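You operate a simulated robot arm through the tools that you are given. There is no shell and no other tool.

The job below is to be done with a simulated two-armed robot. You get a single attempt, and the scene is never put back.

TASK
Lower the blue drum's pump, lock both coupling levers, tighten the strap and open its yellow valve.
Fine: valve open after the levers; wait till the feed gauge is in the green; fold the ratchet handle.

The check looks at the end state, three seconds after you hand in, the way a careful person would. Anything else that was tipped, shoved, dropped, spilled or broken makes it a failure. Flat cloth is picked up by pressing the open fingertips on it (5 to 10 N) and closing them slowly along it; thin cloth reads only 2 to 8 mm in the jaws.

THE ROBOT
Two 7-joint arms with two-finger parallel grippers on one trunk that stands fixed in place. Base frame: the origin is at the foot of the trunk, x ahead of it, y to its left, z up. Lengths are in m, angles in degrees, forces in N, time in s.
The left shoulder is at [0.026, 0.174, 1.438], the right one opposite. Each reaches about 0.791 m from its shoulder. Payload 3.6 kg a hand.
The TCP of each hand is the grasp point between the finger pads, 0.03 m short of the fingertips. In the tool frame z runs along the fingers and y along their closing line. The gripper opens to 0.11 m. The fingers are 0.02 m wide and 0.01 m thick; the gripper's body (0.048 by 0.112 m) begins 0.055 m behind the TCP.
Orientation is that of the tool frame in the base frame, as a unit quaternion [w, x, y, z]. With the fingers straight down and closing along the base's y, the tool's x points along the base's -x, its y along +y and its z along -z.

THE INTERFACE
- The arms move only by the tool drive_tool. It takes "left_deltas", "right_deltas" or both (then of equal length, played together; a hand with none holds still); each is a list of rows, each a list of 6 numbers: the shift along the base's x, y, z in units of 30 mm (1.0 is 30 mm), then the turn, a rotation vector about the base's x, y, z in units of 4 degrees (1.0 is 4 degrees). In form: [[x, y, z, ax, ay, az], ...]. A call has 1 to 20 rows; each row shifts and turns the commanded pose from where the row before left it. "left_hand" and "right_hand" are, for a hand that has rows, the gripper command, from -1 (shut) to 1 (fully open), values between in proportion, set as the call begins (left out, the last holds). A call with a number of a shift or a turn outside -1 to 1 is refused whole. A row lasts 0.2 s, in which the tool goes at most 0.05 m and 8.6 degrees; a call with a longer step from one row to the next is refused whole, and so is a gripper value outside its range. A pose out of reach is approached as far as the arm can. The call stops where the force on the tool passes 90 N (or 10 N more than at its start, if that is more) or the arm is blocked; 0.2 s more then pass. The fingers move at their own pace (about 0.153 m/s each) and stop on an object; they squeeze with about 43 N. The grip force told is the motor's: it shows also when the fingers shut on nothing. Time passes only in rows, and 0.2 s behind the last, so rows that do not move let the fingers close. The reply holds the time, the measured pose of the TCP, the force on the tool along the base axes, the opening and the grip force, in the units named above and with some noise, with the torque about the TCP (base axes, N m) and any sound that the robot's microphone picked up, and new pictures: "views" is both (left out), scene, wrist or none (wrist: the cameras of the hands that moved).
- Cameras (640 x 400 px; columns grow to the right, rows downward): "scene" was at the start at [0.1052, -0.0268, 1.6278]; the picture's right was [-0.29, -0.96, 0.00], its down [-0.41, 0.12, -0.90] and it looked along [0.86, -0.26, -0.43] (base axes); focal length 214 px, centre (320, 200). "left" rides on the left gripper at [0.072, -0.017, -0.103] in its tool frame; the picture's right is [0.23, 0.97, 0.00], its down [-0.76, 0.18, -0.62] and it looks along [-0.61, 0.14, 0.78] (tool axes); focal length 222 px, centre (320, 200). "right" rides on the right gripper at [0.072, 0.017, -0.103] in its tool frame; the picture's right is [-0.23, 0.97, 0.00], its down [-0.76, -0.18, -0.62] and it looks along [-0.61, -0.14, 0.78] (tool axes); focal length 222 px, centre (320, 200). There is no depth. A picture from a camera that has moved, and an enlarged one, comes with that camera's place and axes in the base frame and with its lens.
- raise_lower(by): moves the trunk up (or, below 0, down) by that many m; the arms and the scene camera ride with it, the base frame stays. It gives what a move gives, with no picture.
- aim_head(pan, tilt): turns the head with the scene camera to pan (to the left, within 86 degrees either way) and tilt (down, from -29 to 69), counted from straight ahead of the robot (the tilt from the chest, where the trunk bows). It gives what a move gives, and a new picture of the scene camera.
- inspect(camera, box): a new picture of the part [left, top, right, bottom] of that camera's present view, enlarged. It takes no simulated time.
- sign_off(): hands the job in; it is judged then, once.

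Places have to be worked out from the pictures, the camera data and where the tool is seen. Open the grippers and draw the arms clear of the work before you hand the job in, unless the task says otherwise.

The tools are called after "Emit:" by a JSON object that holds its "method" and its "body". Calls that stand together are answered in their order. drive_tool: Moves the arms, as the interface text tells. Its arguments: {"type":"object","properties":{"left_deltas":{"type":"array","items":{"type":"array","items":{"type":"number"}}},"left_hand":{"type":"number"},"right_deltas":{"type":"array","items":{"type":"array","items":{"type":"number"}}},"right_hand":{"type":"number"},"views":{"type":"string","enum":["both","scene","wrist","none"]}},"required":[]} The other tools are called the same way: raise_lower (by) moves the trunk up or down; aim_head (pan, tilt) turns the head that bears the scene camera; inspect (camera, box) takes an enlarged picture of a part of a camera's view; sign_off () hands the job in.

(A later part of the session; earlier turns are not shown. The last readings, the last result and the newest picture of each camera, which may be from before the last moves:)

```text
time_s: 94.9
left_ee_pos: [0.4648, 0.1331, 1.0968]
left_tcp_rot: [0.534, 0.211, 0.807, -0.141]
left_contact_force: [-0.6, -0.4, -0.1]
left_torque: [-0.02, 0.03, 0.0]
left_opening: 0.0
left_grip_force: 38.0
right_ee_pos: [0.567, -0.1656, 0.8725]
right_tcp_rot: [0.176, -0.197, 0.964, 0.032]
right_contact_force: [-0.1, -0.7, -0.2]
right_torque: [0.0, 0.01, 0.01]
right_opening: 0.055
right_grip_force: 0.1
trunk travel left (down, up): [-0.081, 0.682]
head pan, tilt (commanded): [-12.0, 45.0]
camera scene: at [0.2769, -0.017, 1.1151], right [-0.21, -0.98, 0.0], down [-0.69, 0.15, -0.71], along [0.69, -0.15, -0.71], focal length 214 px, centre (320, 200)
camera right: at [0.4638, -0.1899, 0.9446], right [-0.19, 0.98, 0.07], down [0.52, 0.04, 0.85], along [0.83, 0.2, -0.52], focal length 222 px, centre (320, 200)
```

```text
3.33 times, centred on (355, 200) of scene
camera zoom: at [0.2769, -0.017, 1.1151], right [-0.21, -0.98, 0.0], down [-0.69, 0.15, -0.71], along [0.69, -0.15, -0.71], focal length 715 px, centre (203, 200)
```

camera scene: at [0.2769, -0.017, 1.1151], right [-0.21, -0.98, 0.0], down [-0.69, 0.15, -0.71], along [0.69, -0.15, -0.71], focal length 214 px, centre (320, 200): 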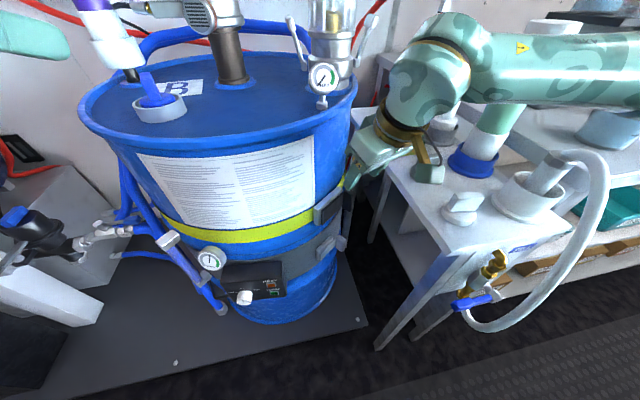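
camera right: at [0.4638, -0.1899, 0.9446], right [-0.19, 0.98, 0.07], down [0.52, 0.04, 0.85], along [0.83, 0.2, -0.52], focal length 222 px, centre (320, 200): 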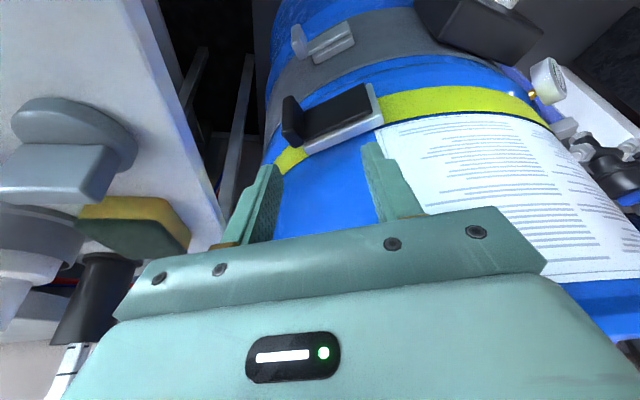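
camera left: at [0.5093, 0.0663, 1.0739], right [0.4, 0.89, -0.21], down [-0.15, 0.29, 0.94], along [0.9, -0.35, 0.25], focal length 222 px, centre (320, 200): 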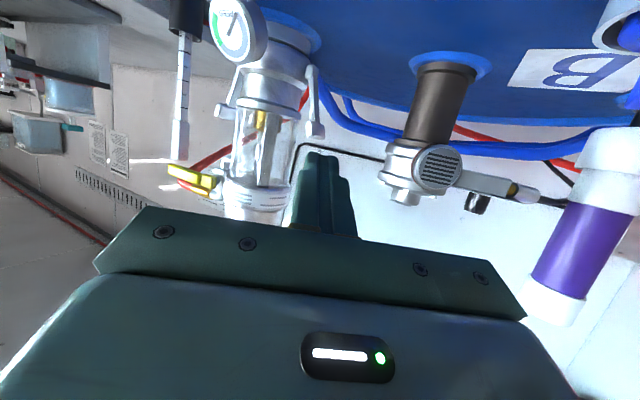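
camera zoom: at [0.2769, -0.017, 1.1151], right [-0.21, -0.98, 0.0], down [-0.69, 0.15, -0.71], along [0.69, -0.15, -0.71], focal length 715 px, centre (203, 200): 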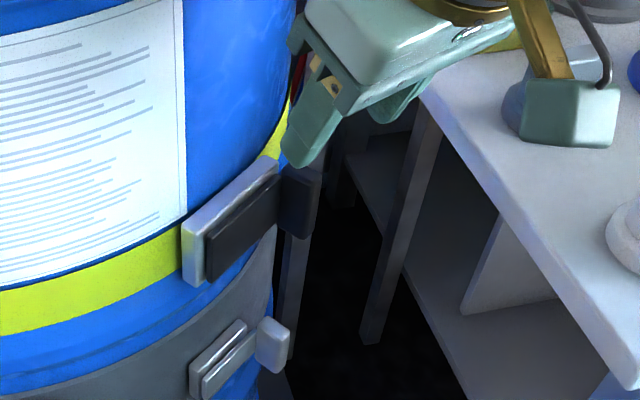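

The strap is snug and the handle looks flat. To be sure it's fully folded, I'll close the fingers and gently press the middle of the handle arm toward the drum. First move to just outside it.

Emit:
{"method": "drive_tool", "body": {"right_deltas": [[0.1, 0.05, -0.5, 0, 0, 0], [0.1, 0.05, -0.7, 0, 0, 0], [0.1, 0.05, -0.8, 0, 0, 0], [0.1, 0.05, -0.8, 0, 0, 0], [0.1, 0, -0.8, 0, 0, 0]], "right_hand": -1}}

Emit:
{"method": "inspect", "body": {"camera": "right", "box": [200, 60, 480, 240]}}

```text
time_s: 96.1
left_ee_pos: [0.4655, 0.1324, 1.0968]
left_tcp_rot: [0.533, 0.21, 0.807, -0.14]
left_contact_force: [-0.2, 1.0, 0.5]
left_torque: [-0.03, 0.0, -0.01]
left_opening: 0.0
left_grip_force: 37.8
right_ee_pos: [0.5807, -0.1579, 0.7649]
right_tcp_rot: [0.177, -0.198, 0.964, 0.033]
right_contact_force: [-0.3, 0.3, 0.3]
right_torque: [0.02, 0.01, -0.01]
right_opening: 0.0
right_grip_force: 37.6
trunk travel left (down, up): [-0.081, 0.682]
head pan, tilt (commanded): [-12.0, 45.0]
camera scene: at [0.2772, -0.0172, 1.1149], right [-0.21, -0.98, 0.0], down [-0.69, 0.15, -0.71], along [0.69, -0.15, -0.71], focal length 214 px, centre (320, 200)
camera right: at [0.4784, -0.1826, 0.8368], right [-0.19, 0.98, 0.07], down [0.52, 0.04, 0.85], along [0.83, 0.2, -0.52], focal length 222 px, centre (320, 200)
```

scene: 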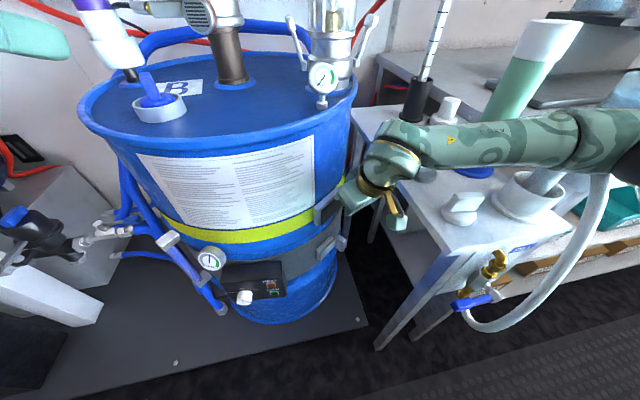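
right: 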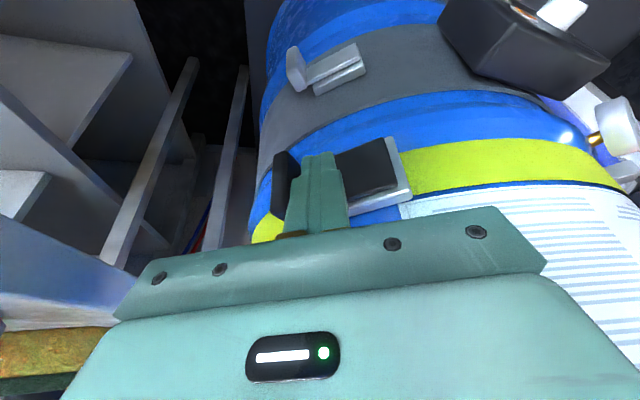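

```text
2.22 times, centred on (340, 150) of right
camera zoom: at [0.4784, -0.1826, 0.8368], right [-0.19, 0.98, 0.07], down [0.52, 0.04, 0.85], along [0.83, 0.2, -0.52], focal length 494 px, centre (276, 311)
```

zoom: 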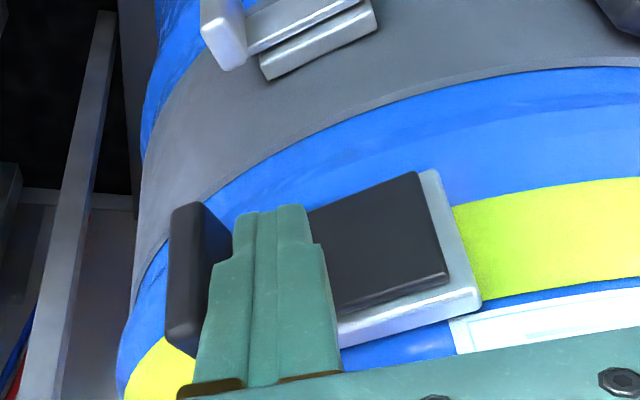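

Fingers face the arm's outer surface next to the grip block. I'll press inward in small steps and watch the force.

Emit:
{"method": "drive_tool", "body": {"right_deltas": [[0.25, 0.2, 0, 0, 0, 0], [0.25, 0.2, 0, 0, 0, 0], [0.2, 0.16, 0, 0, 0, 0], [0.2, 0.16, 0, 0, 0, 0]], "views": "none"}}

```text
time_s: 97.1
left_ee_pos: [0.4641, 0.1319, 1.0962]
left_tcp_rot: [0.533, 0.21, 0.807, -0.14]
left_contact_force: [-0.2, 0.4, 1.1]
left_torque: [-0.02, 0.0, 0.0]
left_opening: 0.0
left_grip_force: 37.8
right_ee_pos: [0.6083, -0.137, 0.7658]
right_tcp_rot: [0.175, -0.197, 0.964, 0.032]
right_contact_force: [-0.3, 0.6, -1.3]
right_torque: [-0.01, -0.01, 0.0]
right_opening: 0.0
right_grip_force: 37.3
trunk travel left (down, up): [-0.081, 0.682]
head pan, tilt (commanded): [-12.0, 45.0]
```

Emit:
{"method": "drive_tool", "body": {"right_deltas": [[0.15, 0.12, 0, 0, 0, 0], [0.15, 0.12, 0, 0, 0, 0], [0.15, 0.12, 0, 0, 0, 0]]}}

Emit:
{"method": "inspect", "body": {"camera": "right", "box": [200, 60, 480, 240]}}

```text
time_s: 98.0
left_ee_pos: [0.4562, 0.1314, 1.1035]
left_tcp_rot: [0.537, 0.21, 0.806, -0.136]
left_contact_force: [0.4, -0.5, -0.5]
left_torque: [0.0, 0.0, -0.01]
left_opening: 0.0
left_grip_force: 37.8
right_ee_pos: [0.6091, -0.1344, 0.7646]
right_tcp_rot: [0.161, -0.187, 0.969, 0.026]
right_contact_force: [-53.7, -64.3, 37.9]
right_torque: [-1.19, 0.88, -0.12]
right_opening: 0.0
right_grip_force: 37.3
trunk travel left (down, up): [-0.081, 0.682]
head pan, tilt (commanded): [-12.0, 45.0]
stopped in row 3 (right hand): the force on the tool passed its limit at 95 N (the readings are from after the stop); the commanded pose is now the measured one
camera scene: at [0.2675, -0.0239, 1.1182], right [-0.21, -0.98, -0.01], down [-0.69, 0.15, -0.71], along [0.7, -0.15, -0.7], focal length 214 px, centre (320, 200)
camera right: at [0.5087, -0.1567, 0.8409], right [-0.16, 0.98, 0.06], down [0.55, 0.03, 0.84], along [0.82, 0.17, -0.54], focal length 222 px, centre (320, 200)
```

scene: 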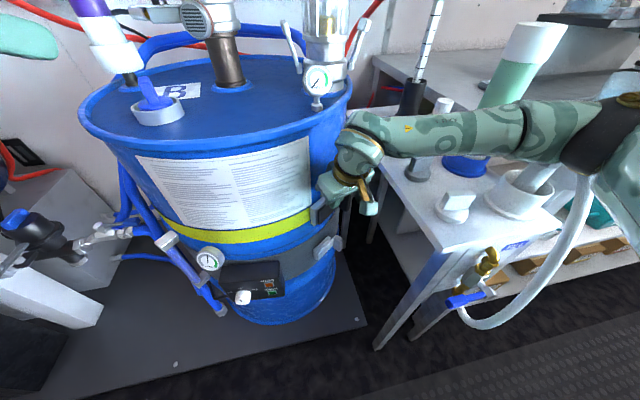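
right: 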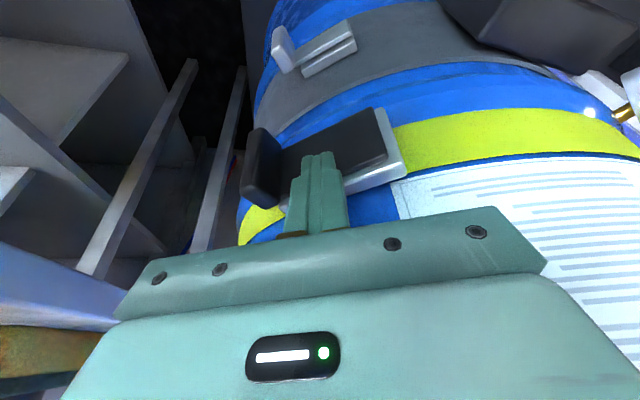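

```text
2.22 times, centred on (340, 150) of right
camera zoom: at [0.5087, -0.1567, 0.8409], right [-0.16, 0.98, 0.06], down [0.55, 0.03, 0.84], along [0.82, 0.17, -0.54], focal length 494 px, centre (276, 311)
```

zoom: 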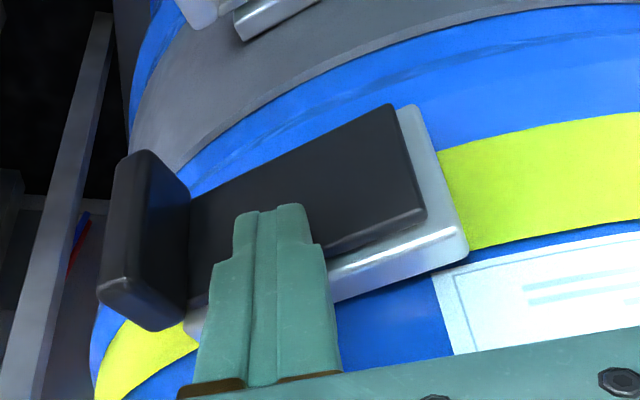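

It's rigidly flat (95 N met at once), so the handle is fully folded. I'll withdraw outward and up, clear of drum and table.

Emit:
{"method": "drive_tool", "body": {"right_deltas": [[-0.5, -0.2, 0.1, 0, 0, 0], [-0.8, 0, 0.4, 0, 0, 0], [-0.8, 0.1, 0.7, 0, 0, 0], [-0.7, 0.1, 0.9, 0, 0, 0], [-0.5, 0.1, 0.9, 0, 0, 0], [-0.3, 0, 0.9, 0, 0, 0], [-0.3, 0, 0.9, 0, 0, 0]]}}

Emit:
{"method": "inspect", "body": {"camera": "scene", "box": [140, 140, 420, 310]}}

```text
time_s: 99.6
left_ee_pos: [0.4636, 0.136, 1.0963]
left_tcp_rot: [0.534, 0.209, 0.807, -0.139]
left_contact_force: [0.1, -0.7, 0.4]
left_torque: [-0.04, -0.01, 0.02]
left_opening: 0.0002
left_grip_force: 37.8
right_ee_pos: [0.4986, -0.1212, 0.9094]
right_tcp_rot: [0.163, -0.194, 0.967, 0.029]
right_contact_force: [0.4, -0.2, 0.4]
right_torque: [-0.02, 0.0, -0.01]
right_opening: 0.0002
right_grip_force: 37.7
trunk travel left (down, up): [-0.081, 0.682]
head pan, tilt (commanded): [-12.0, 45.0]
camera scene: at [0.2766, -0.017, 1.1151], right [-0.21, -0.98, 0.0], down [-0.69, 0.15, -0.71], along [0.69, -0.15, -0.71], focal length 214 px, centre (320, 200)
camera right: at [0.3983, -0.1456, 0.9849], right [-0.18, 0.98, 0.07], down [0.54, 0.04, 0.84], along [0.82, 0.18, -0.54], focal length 222 px, centre (320, 200)
```

scene: 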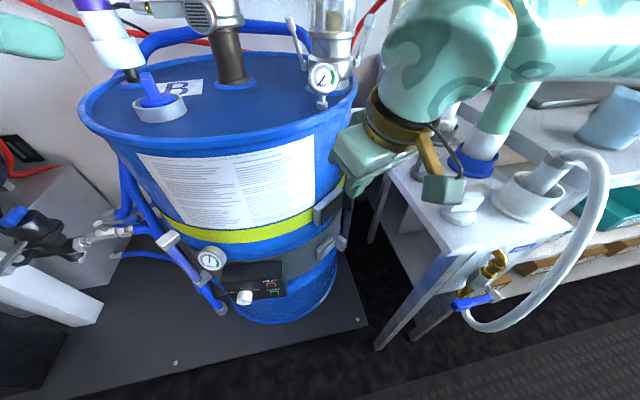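
right: 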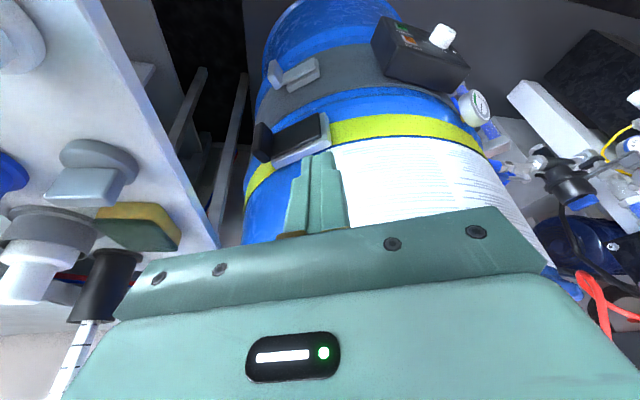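

```text
2.29 times, centred on (280, 225) of scene
camera zoom: at [0.2766, -0.017, 1.1151], right [-0.21, -0.98, 0.0], down [-0.69, 0.15, -0.71], along [0.69, -0.15, -0.71], focal length 490 px, centre (411, 143)
```

zoom: 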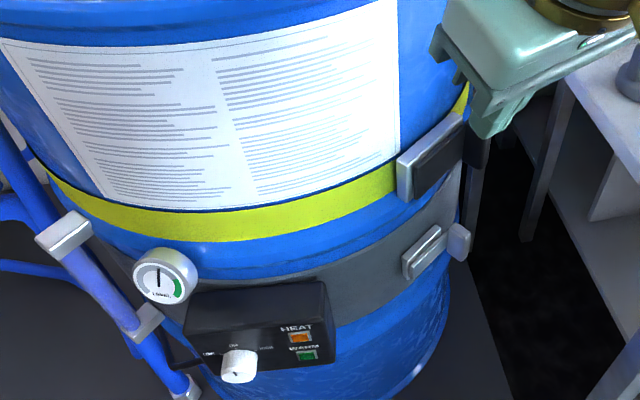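

Strap is taut and handle folded. Now raise the trunk for the valve (hands are clear), then look at the valve.

Emit:
{"method": "raise_lower", "body": {"by": 0.2}}

Emit:
{"method": "aim_head", "body": {"pan": -20, "tilt": 18}}

Emit:
{"method": "inspect", "body": {"camera": "scene", "box": [240, 60, 420, 260]}}

```text
time_s: 101.7
left_ee_pos: [0.4651, 0.1361, 1.2966]
left_tcp_rot: [0.533, 0.208, 0.808, -0.138]
left_contact_force: [0.6, -0.7, -0.1]
left_torque: [0.01, 0.0, 0.02]
left_opening: 0.0002
left_grip_force: 37.5
right_ee_pos: [0.5012, -0.1234, 1.1035]
right_tcp_rot: [0.163, -0.194, 0.967, 0.03]
right_contact_force: [0.1, -0.3, -1.0]
right_torque: [0.01, 0.02, -0.01]
right_opening: 0.0
right_grip_force: 37.9
trunk travel left (down, up): [-0.281, 0.482]
head pan, tilt (commanded): [-12.0, 45.0]
```

```text
time_s: 102.6
left_ee_pos: [0.465, 0.1362, 1.2963]
left_tcp_rot: [0.534, 0.209, 0.807, -0.139]
left_contact_force: [0.0, -0.5, 0.7]
left_torque: [0.02, 0.05, -0.01]
left_opening: 0.0002
left_grip_force: 37.7
right_ee_pos: [0.4998, -0.1231, 1.1041]
right_tcp_rot: [0.163, -0.194, 0.967, 0.029]
right_contact_force: [0.2, 0.3, -0.1]
right_torque: [0.03, -0.02, 0.04]
right_opening: 0.0
right_grip_force: 37.7
trunk travel left (down, up): [-0.281, 0.482]
head pan, tilt (commanded): [-20.0, 18.0]
camera scene: at [0.1747, -0.032, 1.3672], right [-0.34, -0.94, 0.0], down [-0.29, 0.11, -0.95], along [0.89, -0.33, -0.31], focal length 214 px, centre (320, 200)
```

scene: 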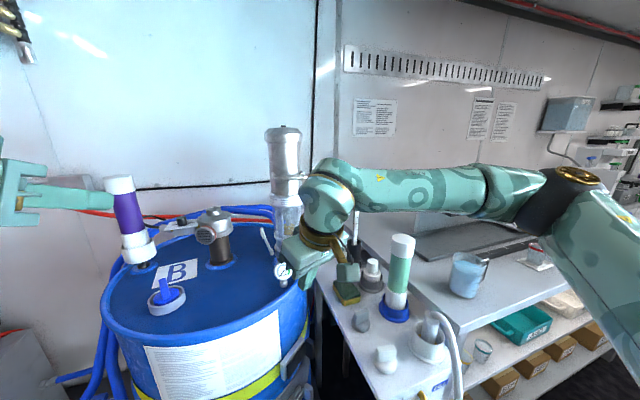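

```text
2.00 times, centred on (330, 160) of scene
camera zoom: at [0.1747, -0.032, 1.3672], right [-0.34, -0.94, 0.0], down [-0.29, 0.11, -0.95], along [0.89, -0.33, -0.31], focal length 429 px, centre (300, 280)
```

zoom: 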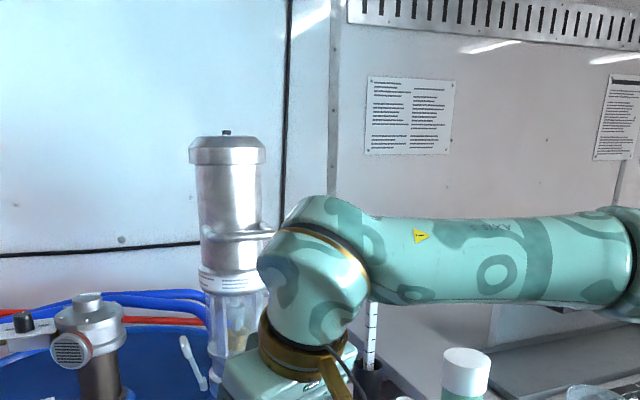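

The arm blocks the view of the valve. I'll level the right fingers forward (pitch −65°, yaw 0) and move the hand to the right and up, in front of the valve at z≈1.25.

Emit:
{"method": "drive_tool", "body": {"right_deltas": [[0.0, -0.464, 0.45, 0.197, -0.942, -0.442], [0.0, -0.464, 0.45, 0.197, -0.942, -0.442], [0.0, -0.464, 0.45, 0.197, -0.942, -0.442], [0.0, -0.464, 0.45, 0.197, -0.942, -0.442], [0.0, -0.464, 0.4, 0.197, -0.942, -0.442], [0.0, -0.464, 0.4, 0.197, -0.942, -0.442], [0.1, -0.464, 0.4, 0.197, -0.942, -0.442], [0.2, -0.464, 0.4, 0.197, -0.942, -0.442], [0.3, -0.464, 0.4, 0.197, -0.942, -0.442], [0.4, -0.464, 0.4, 0.197, -0.942, -0.442], [0.4, -0.464, 0.4, 0.197, -0.942, -0.442], [0.4, -0.464, 0.4, 0.197, -0.942, -0.442]]}}

Emit:
{"method": "inspect", "body": {"camera": "scene", "box": [240, 100, 420, 300]}}

Emit:
{"method": "inspect", "body": {"camera": "right", "box": [200, 0, 480, 240]}}

```text
time_s: 105.2
left_ee_pos: [0.4636, 0.1348, 1.2967]
left_tcp_rot: [0.534, 0.209, 0.808, -0.139]
left_contact_force: [0.6, -0.2, -0.2]
left_torque: [-0.01, 0.04, 0.0]
left_opening: 0.0
left_grip_force: 37.8
right_ee_pos: [0.5554, -0.2895, 1.2538]
right_tcp_rot: [0.538, 0.0, 0.843, 0.0]
right_contact_force: [0.9, 0.4, 1.1]
right_torque: [0.04, -0.01, -0.02]
right_opening: 0.0
right_grip_force: 37.6
trunk travel left (down, up): [-0.281, 0.482]
head pan, tilt (commanded): [-20.0, 18.0]
camera scene: at [0.1747, -0.0324, 1.3673], right [-0.34, -0.94, 0.0], down [-0.29, 0.11, -0.95], along [0.89, -0.33, -0.31], focal length 214 px, centre (320, 200)
camera right: at [0.4296, -0.2728, 1.233], right [0.1, 0.97, 0.21], down [-0.24, -0.18, 0.95], along [0.97, -0.14, 0.22], focal length 222 px, centre (320, 200)
```

scene: 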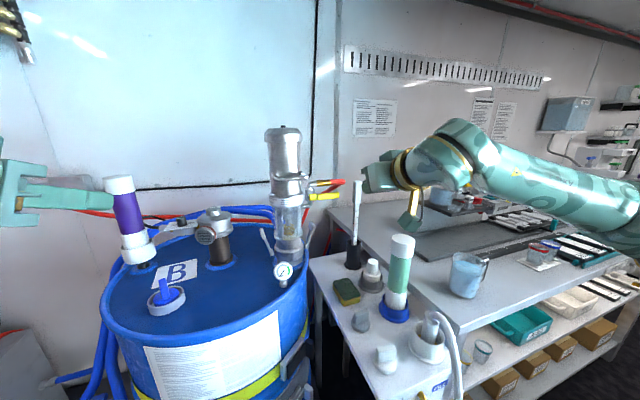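
right: 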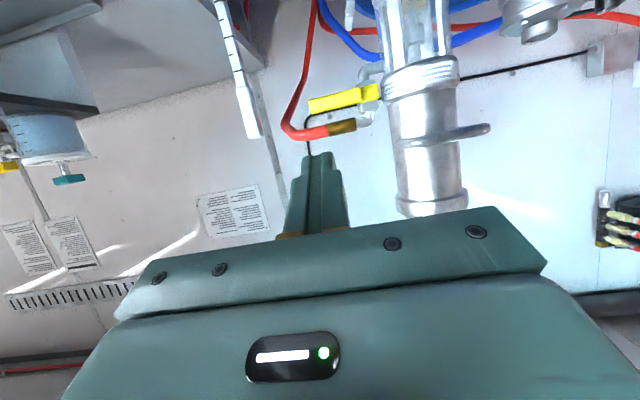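

```text
2.00 times, centred on (330, 200) of scene
camera zoom: at [0.1747, -0.0324, 1.3673], right [-0.34, -0.94, 0.0], down [-0.29, 0.11, -0.95], along [0.89, -0.33, -0.31], focal length 429 px, centre (300, 200)
```

zoom: 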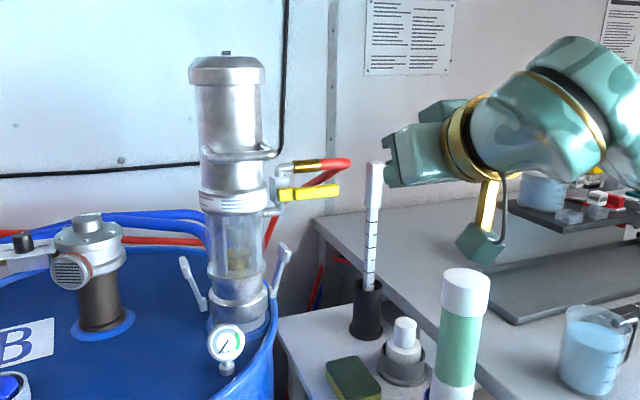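

```text
1.67 times, centred on (340, 120) of right
camera zoom: at [0.4296, -0.2728, 1.233], right [0.1, 0.97, 0.21], down [-0.24, -0.18, 0.95], along [0.97, -0.14, 0.22], focal length 370 px, centre (287, 333)
```

zoom: 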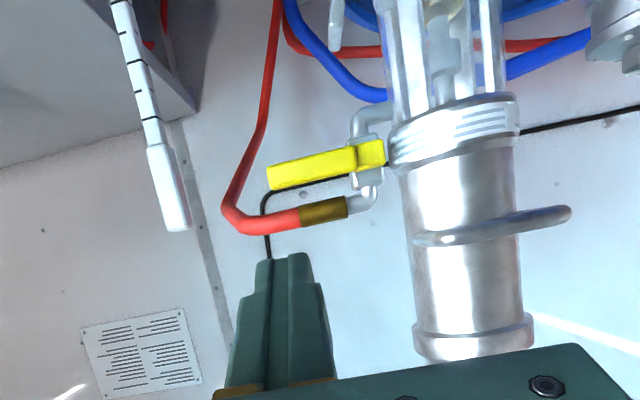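

Yellow handle: hub ≈(0.763, -0.223, 1.174), tip ≈(0.738, -0.303, 1.178), lying across the vertical pipe (closed); the brass hose end sits above/behind it at z≈1.21. I'll bring the closed fingertips above the handle near its tip.

Emit:
{"method": "drive_tool", "body": {"right_deltas": [[0.9, 0, 0, 0, 0, 0], [0.9, -0.02, 0, 0, 0, 0], [0.9, -0.02, 0, 0, 0, 0], [0.9, -0.02, 0, 0, 0, 0], [0.9, -0.02, 0, 0, 0, 0], [0.8, 0, -0.2, 0, 0, 0]]}}

Emit:
{"method": "inspect", "body": {"camera": "scene", "box": [260, 140, 400, 260]}}

Emit:
{"method": "inspect", "body": {"camera": "right", "box": [200, 0, 480, 240]}}

```text
time_s: 106.6
left_ee_pos: [0.4656, 0.1356, 1.2966]
left_tcp_rot: [0.533, 0.209, 0.808, -0.139]
left_contact_force: [0.1, -0.3, -0.3]
left_torque: [-0.03, 0.01, -0.02]
left_opening: 0.0001
left_grip_force: 37.4
right_ee_pos: [0.7148, -0.2907, 1.246]
right_tcp_rot: [0.536, 0.0, 0.844, 0.0]
right_contact_force: [0.8, 0.3, 0.4]
right_torque: [0.04, 0.0, 0.02]
right_opening: 0.0
right_grip_force: 37.8
trunk travel left (down, up): [-0.281, 0.482]
head pan, tilt (commanded): [-20.0, 18.0]
camera scene: at [0.1753, -0.0322, 1.3672], right [-0.34, -0.94, 0.0], down [-0.29, 0.11, -0.95], along [0.89, -0.33, -0.31], focal length 214 px, centre (320, 200)
camera right: at [0.5905, -0.2752, 1.2258], right [0.1, 0.97, 0.21], down [-0.24, -0.18, 0.95], along [0.97, -0.14, 0.22], focal length 222 px, centre (320, 200)
```

scene: 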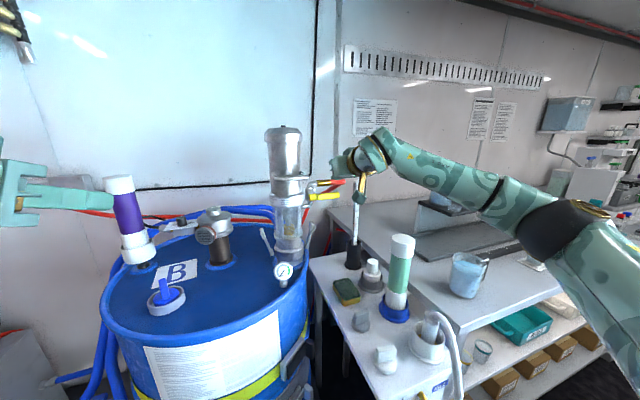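
right: 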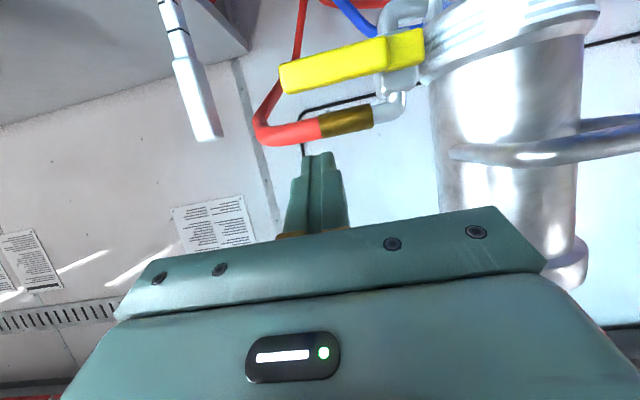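

```text
3.33 times, centred on (330, 200) of scene
camera zoom: at [0.1753, -0.0322, 1.3672], right [-0.34, -0.94, 0.0], down [-0.29, 0.11, -0.95], along [0.89, -0.33, -0.31], focal length 715 px, centre (287, 200)
```

zoom: 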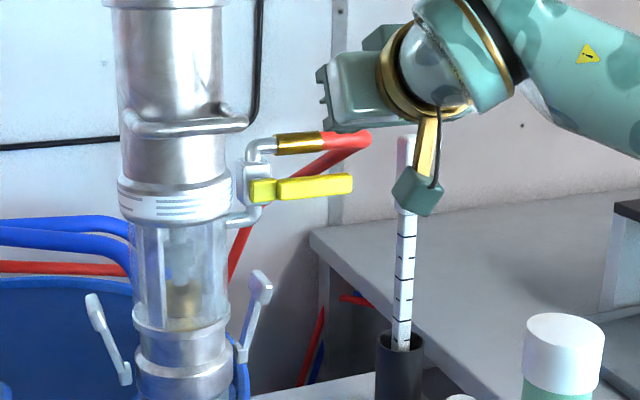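

```text
1.67 times, centred on (340, 120) of right
camera zoom: at [0.5905, -0.2752, 1.2258], right [0.1, 0.97, 0.21], down [-0.24, -0.18, 0.95], along [0.97, -0.14, 0.22], focal length 370 px, centre (287, 333)
```

zoom: 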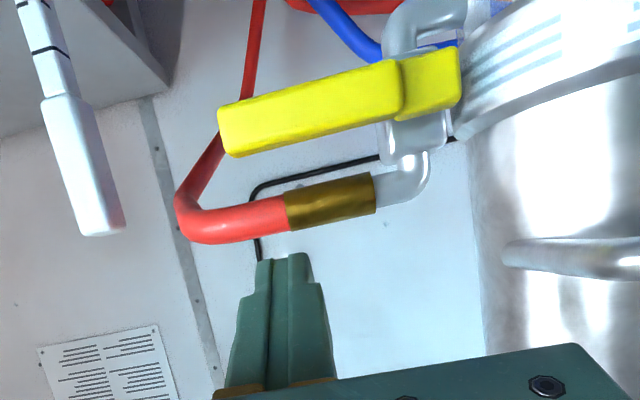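

Good view: handle lies horizontal on the front of the vertical valve body. I'll press down gently on its outer end and see if it turns that way.

Emit:
{"method": "drive_tool", "body": {"right_deltas": [[0.15, 0, -0.25, 0, 0, 0], [0, 0, -0.3, 0, 0, 0], [0, 0, -0.3, 0, 0, 0], [0, 0, -0.3, 0, 0, 0], [0, 0, -0.3, 0, 0, 0]]}}

Emit:
{"method": "inspect", "body": {"camera": "scene", "box": [260, 140, 400, 260]}}

Emit:
{"method": "inspect", "body": {"camera": "right", "box": [200, 0, 480, 240]}}

```text
time_s: 107.8
left_ee_pos: [0.4652, 0.1362, 1.2972]
left_tcp_rot: [0.534, 0.209, 0.807, -0.139]
left_contact_force: [0.7, -0.1, -0.2]
left_torque: [0.0, 0.01, -0.01]
left_opening: 0.0
left_grip_force: 37.4
right_ee_pos: [0.7171, -0.2924, 1.2049]
right_tcp_rot: [0.537, -0.001, 0.844, 0.001]
right_contact_force: [0.2, 0.7, 0.0]
right_torque: [0.0, 0.01, -0.01]
right_opening: 0.0
right_grip_force: 37.6
trunk travel left (down, up): [-0.281, 0.482]
head pan, tilt (commanded): [-20.0, 18.0]
camera scene: at [0.1748, -0.0322, 1.3673], right [-0.34, -0.94, 0.0], down [-0.29, 0.11, -0.95], along [0.89, -0.33, -0.31], focal length 214 px, centre (320, 200)
camera right: at [0.5934, -0.2763, 1.1845], right [0.1, 0.97, 0.21], down [-0.24, -0.18, 0.95], along [0.97, -0.14, 0.22], focal length 222 px, centre (320, 200)
```

scene: 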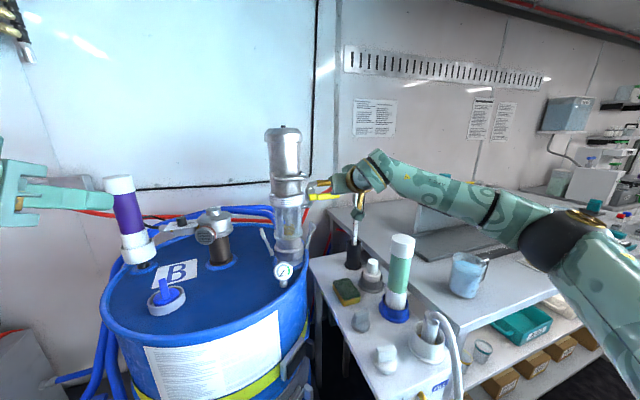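
right: 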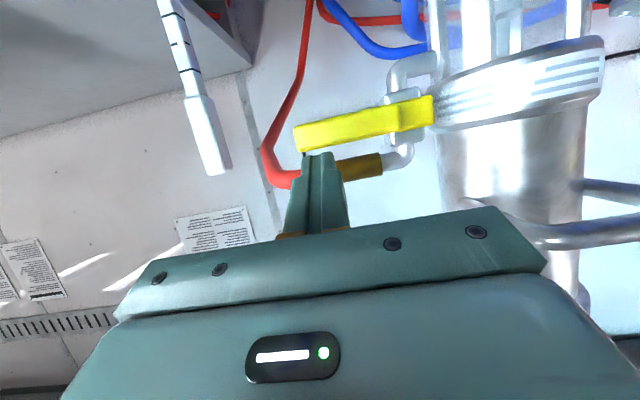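

```text
3.33 times, centred on (330, 200) of scene
camera zoom: at [0.1748, -0.0322, 1.3673], right [-0.34, -0.94, 0.0], down [-0.29, 0.11, -0.95], along [0.89, -0.33, -0.31], focal length 715 px, centre (287, 200)
```

zoom: 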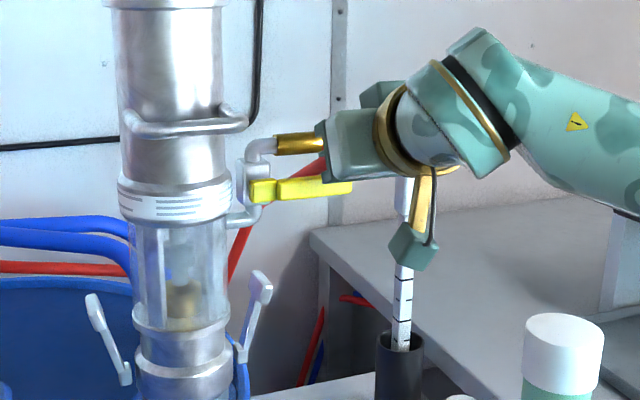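

```text
1.67 times, centred on (340, 120) of right
camera zoom: at [0.5934, -0.2763, 1.1845], right [0.1, 0.97, 0.21], down [-0.24, -0.18, 0.95], along [0.97, -0.14, 0.22], focal length 370 px, centre (287, 333)
```

zoom: 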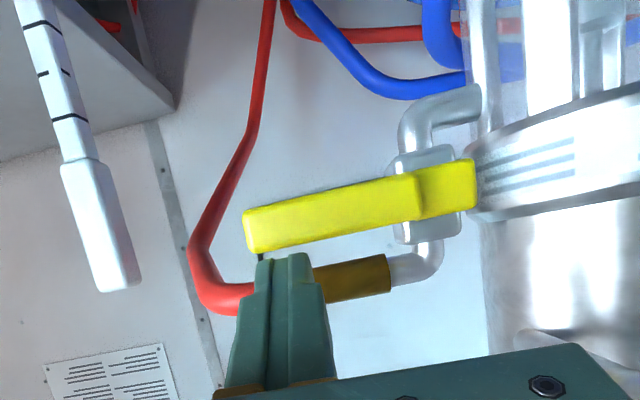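

Tips are just above the handle, no contact yet. Pressing further down in small steps.

Emit:
{"method": "drive_tool", "body": {"right_deltas": [[0, 0, -0.2, 0, 0, 0], [0, 0, -0.2, 0, 0, 0], [0, 0, -0.2, 0, 0, 0]]}}

Emit:
{"method": "inspect", "body": {"camera": "right", "box": [200, 0, 480, 240]}}

Emit:
{"method": "inspect", "body": {"camera": "scene", "box": [260, 140, 400, 260]}}

```text
time_s: 108.6
left_ee_pos: [0.4648, 0.1357, 1.297]
left_tcp_rot: [0.534, 0.209, 0.807, -0.14]
left_contact_force: [-0.1, -1.0, 0.0]
left_torque: [0.01, 0.01, -0.02]
left_opening: 0.0001
left_grip_force: 37.6
right_ee_pos: [0.7179, -0.2931, 1.1878]
right_tcp_rot: [0.536, 0.0, 0.844, 0.0]
right_contact_force: [0.4, -0.2, 0.6]
right_torque: [0.05, 0.02, 0.0]
right_opening: 0.0001
right_grip_force: 37.2
trunk travel left (down, up): [-0.281, 0.482]
head pan, tilt (commanded): [-20.0, 18.0]
camera scene: at [0.1748, -0.0323, 1.3673], right [-0.34, -0.94, 0.0], down [-0.29, 0.11, -0.95], along [0.89, -0.33, -0.31], focal length 214 px, centre (320, 200)
camera right: at [0.5929, -0.2777, 1.1666], right [0.1, 0.97, 0.21], down [-0.24, -0.18, 0.95], along [0.97, -0.14, 0.22], focal length 222 px, centre (320, 200)
```

scene: 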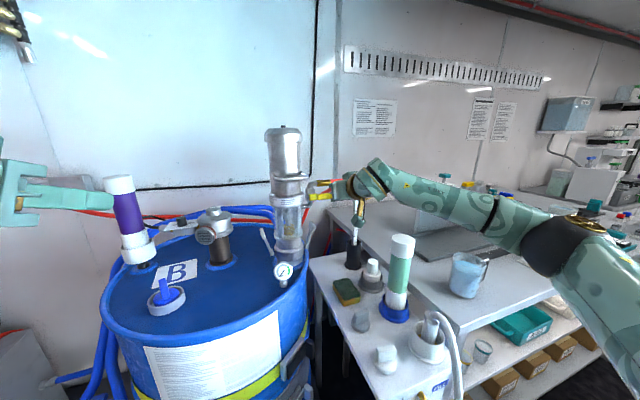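
right: 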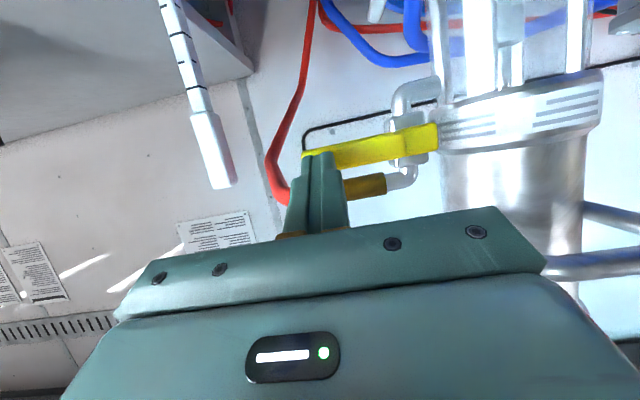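

```text
1.67 times, centred on (340, 120) of right
camera zoom: at [0.5929, -0.2777, 1.1666], right [0.1, 0.97, 0.21], down [-0.24, -0.18, 0.95], along [0.97, -0.14, 0.22], focal length 370 px, centre (287, 333)
```

zoom: 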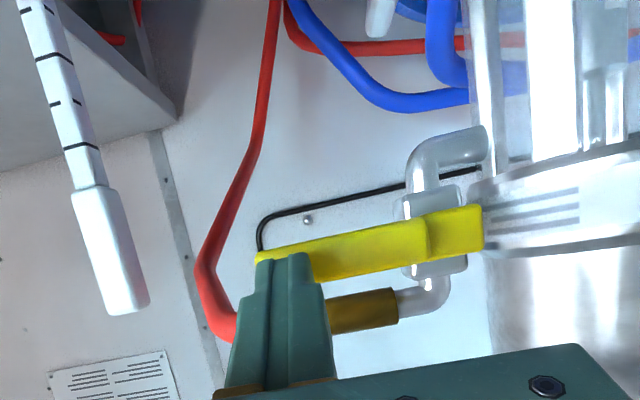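

```text
3.33 times, centred on (330, 200) of scene
camera zoom: at [0.1748, -0.0323, 1.3673], right [-0.34, -0.94, 0.0], down [-0.29, 0.11, -0.95], along [0.89, -0.33, -0.31], focal length 715 px, centre (287, 200)
```

zoom: 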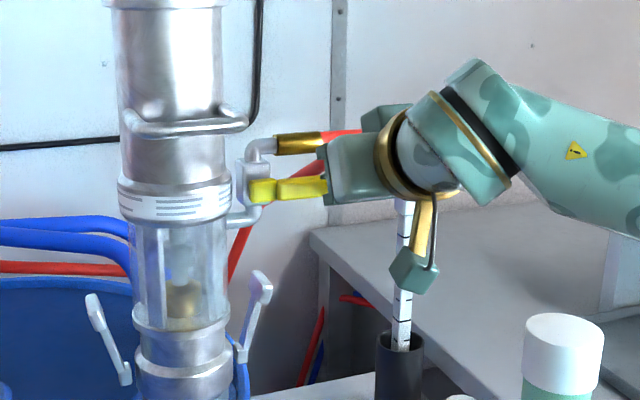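

No contact: the fingertips are just in front of the handle, so it lies a bit deeper (x≈0.76). I'll lift, go ~15 mm further forward and press again.

Emit:
{"method": "drive_tool", "body": {"right_deltas": [[0, 0, 0.5, 0, 0, 0], [0, 0, 0.5, 0, 0, 0], [0.55, 0, 0, 0, 0, 0], [0, 0, -0.2, 0, 0, 0], [0, 0, -0.2, 0, 0, 0], [0, 0, -0.2, 0, 0, 0], [0, 0, -0.2, 0, 0, 0]]}}

Emit:
{"method": "inspect", "body": {"camera": "right", "box": [200, 0, 480, 240]}}

```text
time_s: 110.2
left_ee_pos: [0.4647, 0.1363, 1.2951]
left_tcp_rot: [0.534, 0.208, 0.808, -0.139]
left_contact_force: [0.3, 0.4, 0.5]
left_torque: [0.02, -0.01, 0.03]
left_opening: 0.0
left_grip_force: 37.9
right_ee_pos: [0.7353, -0.2942, 1.1917]
right_tcp_rot: [0.538, 0.001, 0.843, -0.001]
right_contact_force: [0.4, 0.1, 0.9]
right_torque: [-0.01, 0.01, -0.01]
right_opening: 0.0002
right_grip_force: 37.8
trunk travel left (down, up): [-0.281, 0.482]
head pan, tilt (commanded): [-20.0, 18.0]
camera scene: at [0.1746, -0.0322, 1.3673], right [-0.34, -0.94, 0.0], down [-0.29, 0.11, -0.95], along [0.89, -0.33, -0.31], focal length 214 px, centre (320, 200)
camera right: at [0.6094, -0.2777, 1.1714], right [0.1, 0.97, 0.21], down [-0.24, -0.18, 0.95], along [0.97, -0.14, 0.22], focal length 222 px, centre (320, 200)
```

scene: 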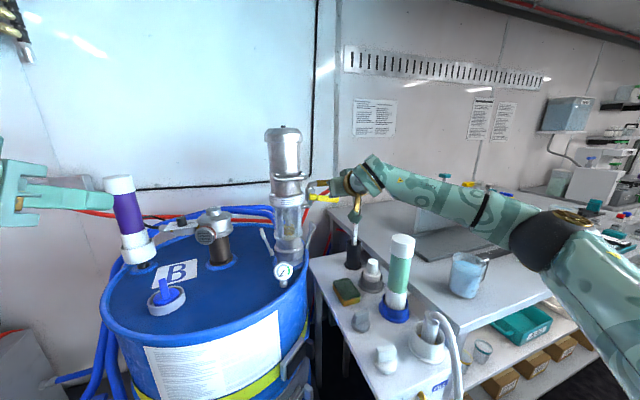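
right: 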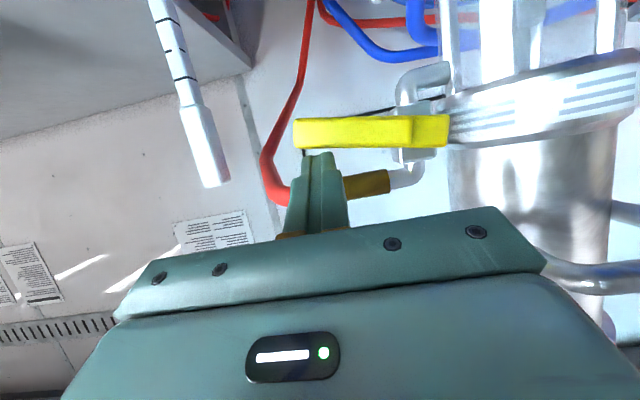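

```text
1.67 times, centred on (340, 120) of right
camera zoom: at [0.6094, -0.2777, 1.1714], right [0.1, 0.97, 0.21], down [-0.24, -0.18, 0.95], along [0.97, -0.14, 0.22], focal length 370 px, centre (287, 333)
```

zoom: 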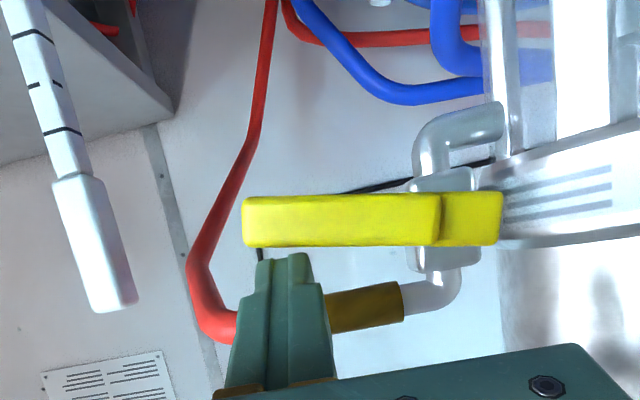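

The handle has rotated down a few degrees with almost no force — that's the free direction. I'll follow the arc downward.

Emit:
{"method": "drive_tool", "body": {"right_deltas": [[0, -0.01, -0.34, 0, 0, 0], [0, 0.037, -0.34, 0, 0, 0], [0, 0.083, -0.33, 0, 0, 0], [0, 0.13, -0.313, 0, 0, 0], [0, 0.173, -0.293, 0, 0, 0]]}}

Emit:
{"method": "inspect", "body": {"camera": "right", "box": [200, 0, 480, 240]}}

Emit:
{"method": "inspect", "body": {"camera": "scene", "box": [260, 140, 400, 260]}}

```text
time_s: 111.4
left_ee_pos: [0.4639, 0.1361, 1.296]
left_tcp_rot: [0.534, 0.209, 0.807, -0.14]
left_contact_force: [0.3, -0.4, -0.1]
left_torque: [0.01, -0.03, 0.0]
left_opening: 0.0
left_grip_force: 37.6
right_ee_pos: [0.7354, -0.2778, 1.143]
right_tcp_rot: [0.537, 0.0, 0.844, 0.0]
right_contact_force: [1.2, 0.1, -0.1]
right_torque: [-0.01, -0.02, 0.01]
right_opening: 0.0001
right_grip_force: 38.0
trunk travel left (down, up): [-0.281, 0.482]
head pan, tilt (commanded): [-20.0, 18.0]
camera scene: at [0.1749, -0.0321, 1.3672], right [-0.34, -0.94, 0.0], down [-0.29, 0.11, -0.95], along [0.89, -0.33, -0.31], focal length 214 px, centre (320, 200)
camera right: at [0.6105, -0.2626, 1.1228], right [0.1, 0.97, 0.21], down [-0.24, -0.18, 0.95], along [0.97, -0.14, 0.22], focal length 222 px, centre (320, 200)
```

scene: 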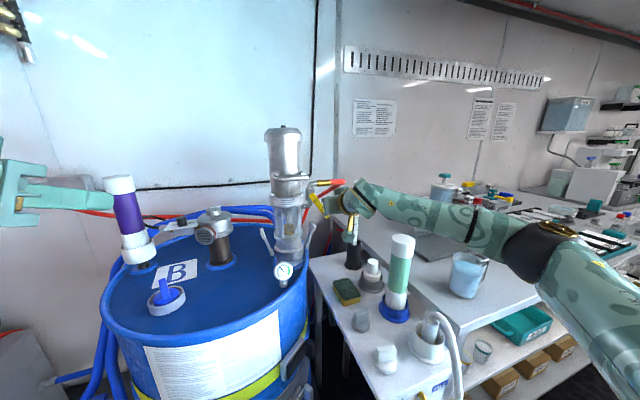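
right: 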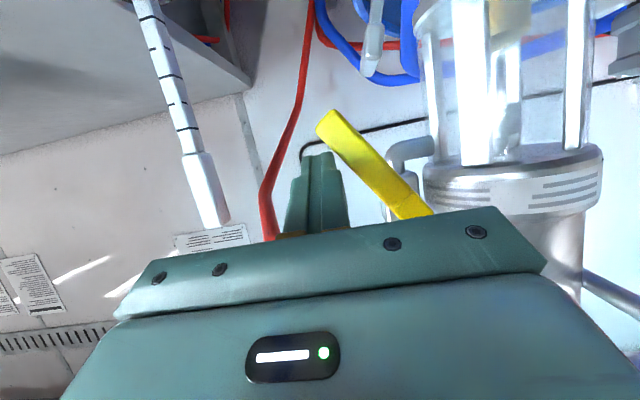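

```text
1.67 times, centred on (340, 120) of right
camera zoom: at [0.6105, -0.2626, 1.1228], right [0.1, 0.97, 0.21], down [-0.24, -0.18, 0.95], along [0.97, -0.14, 0.22], focal length 370 px, centre (287, 333)
```

zoom: 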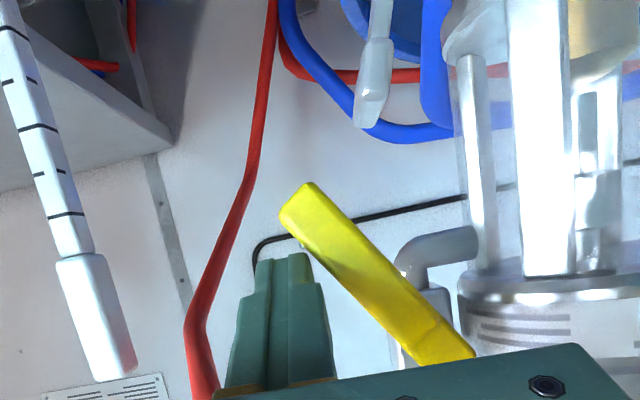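

```text
3.33 times, centred on (330, 200) of scene
camera zoom: at [0.1749, -0.0321, 1.3672], right [-0.34, -0.94, 0.0], down [-0.29, 0.11, -0.95], along [0.89, -0.33, -0.31], focal length 715 px, centre (287, 200)
```

zoom: 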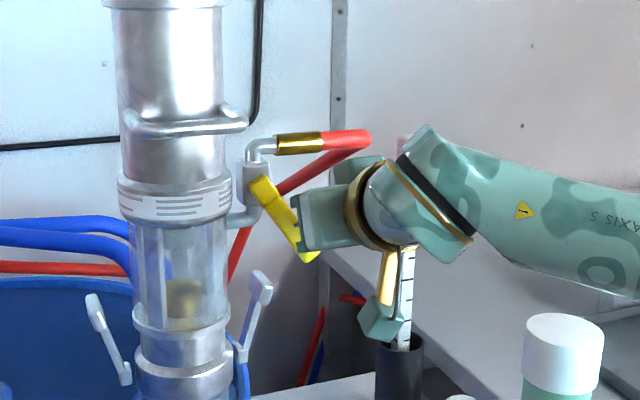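

The handle is ~50° down and turning freely. Completing the arc to vertical.

Emit:
{"method": "drive_tool", "body": {"right_deltas": [[0, 0.217, -0.263, 0, 0, 0], [0, 0.25, -0.23, 0, 0, 0], [0, 0.28, -0.193, 0, 0, 0], [0, 0.303, -0.153, 0, 0, 0], [0, 0.32, -0.107, 0, 0, 0]]}}

Emit:
{"method": "inspect", "body": {"camera": "right", "box": [200, 0, 480, 240]}}

Emit:
{"method": "inspect", "body": {"camera": "scene", "box": [260, 140, 400, 260]}}

```text
time_s: 112.6
left_ee_pos: [0.4648, 0.1343, 1.2977]
left_tcp_rot: [0.533, 0.21, 0.808, -0.14]
left_contact_force: [-0.4, 0.0, 0.3]
left_torque: [0.04, 0.0, 0.04]
left_opening: 0.0
left_grip_force: 37.5
right_ee_pos: [0.7343, -0.2438, 1.1162]
right_tcp_rot: [0.538, 0.002, 0.843, -0.002]
right_contact_force: [2.1, -5.4, 3.7]
right_torque: [0.06, -0.06, -0.1]
right_opening: 0.0
right_grip_force: 37.8
trunk travel left (down, up): [-0.281, 0.482]
head pan, tilt (commanded): [-20.0, 18.0]
camera scene: at [0.1746, -0.0335, 1.3674], right [-0.34, -0.94, 0.0], down [-0.29, 0.11, -0.95], along [0.89, -0.33, -0.31], focal length 214 px, centre (320, 200)
camera right: at [0.6096, -0.2258, 1.0946], right [0.1, 0.97, 0.21], down [-0.24, -0.18, 0.95], along [0.96, -0.14, 0.22], focal length 222 px, centre (320, 200)
```

scene: 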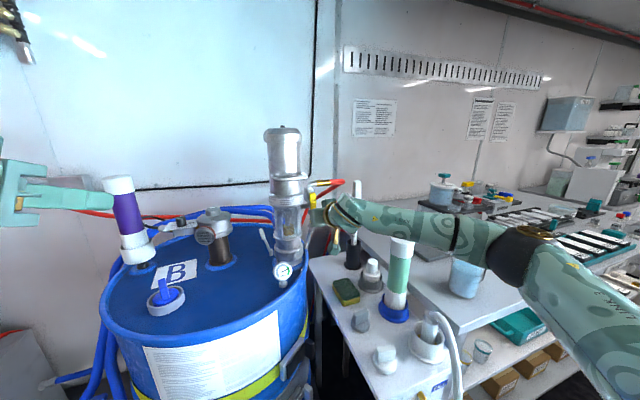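
right: 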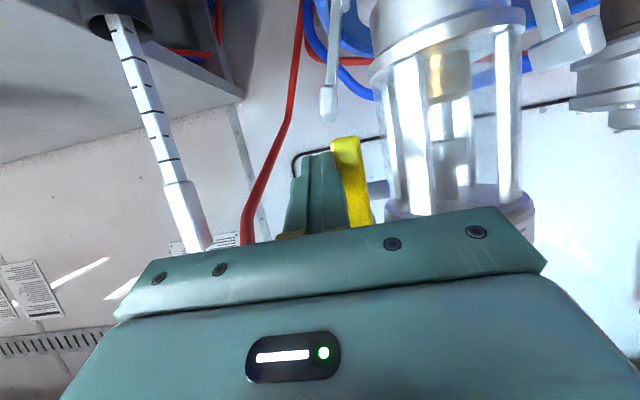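

```text
1.67 times, centred on (340, 120) of right
camera zoom: at [0.6096, -0.2258, 1.0946], right [0.1, 0.97, 0.21], down [-0.24, -0.18, 0.95], along [0.96, -0.14, 0.22], focal length 370 px, centre (287, 333)
```

zoom: 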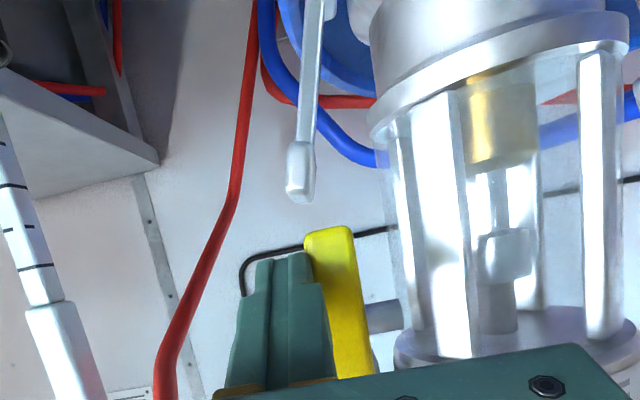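

```text
3.33 times, centred on (330, 200) of scene
camera zoom: at [0.1746, -0.0335, 1.3674], right [-0.34, -0.94, 0.0], down [-0.29, 0.11, -0.95], along [0.89, -0.33, -0.31], focal length 715 px, centre (287, 200)
```

zoom: 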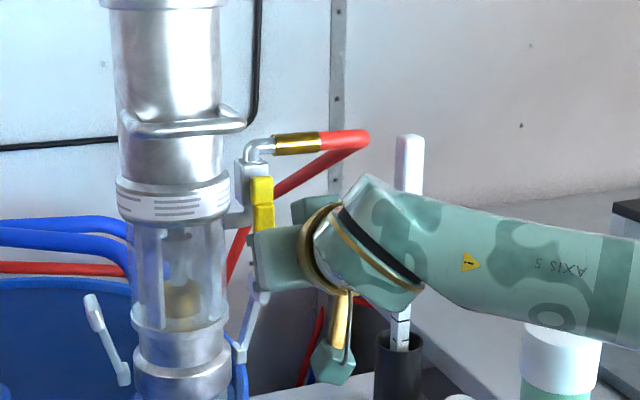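

The handle now points straight down along the pipe (open), with slight resistance building. I'll nudge it to its stop and look at the feed gauge.

Emit:
{"method": "drive_tool", "body": {"right_deltas": [[0, 0.12, -0.02, 0, 0, 0], [0, 0.1, 0, 0, 0, 0]], "views": "none"}}

Emit:
{"method": "inspect", "body": {"camera": "scene", "box": [255, 240, 325, 300]}}

Emit:
{"method": "inspect", "body": {"camera": "right", "box": [200, 0, 480, 240]}}

```text
time_s: 113.2
left_ee_pos: [0.4643, 0.1309, 1.2981]
left_tcp_rot: [0.534, 0.21, 0.808, -0.138]
left_contact_force: [0.1, -0.5, 0.2]
left_torque: [0.01, 0.02, 0.01]
left_opening: 0.0
left_grip_force: 37.9
right_ee_pos: [0.7336, -0.2394, 1.1132]
right_tcp_rot: [0.537, 0.006, 0.844, -0.001]
right_contact_force: [2.8, -29.6, 9.6]
right_torque: [0.15, -0.15, -0.57]
right_opening: 0.0002
right_grip_force: 37.7
trunk travel left (down, up): [-0.281, 0.482]
head pan, tilt (commanded): [-20.0, 18.0]
```

```text
6.67 times, centred on (290, 270) of scene
camera zoom: at [0.1738, -0.0379, 1.3674], right [-0.34, -0.94, 0.0], down [-0.29, 0.11, -0.95], along [0.89, -0.33, -0.31], focal length 1430 px, centre (520, -267)
```

zoom: 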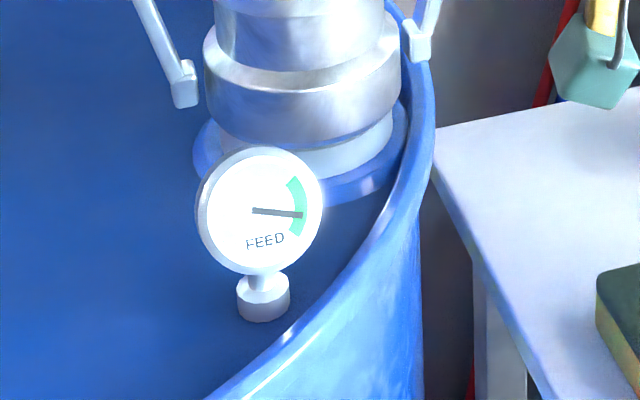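

```text
1.67 times, centred on (340, 120) of right
camera zoom: at [0.6093, -0.2233, 1.0935], right [0.1, 0.97, 0.21], down [-0.25, -0.18, 0.95], along [0.96, -0.15, 0.22], focal length 370 px, centre (287, 333)
```

zoom: 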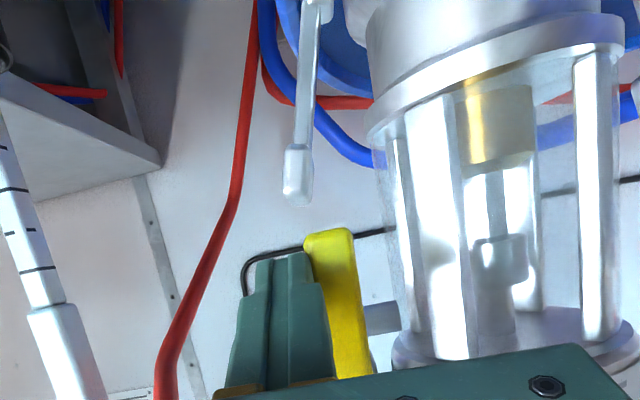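

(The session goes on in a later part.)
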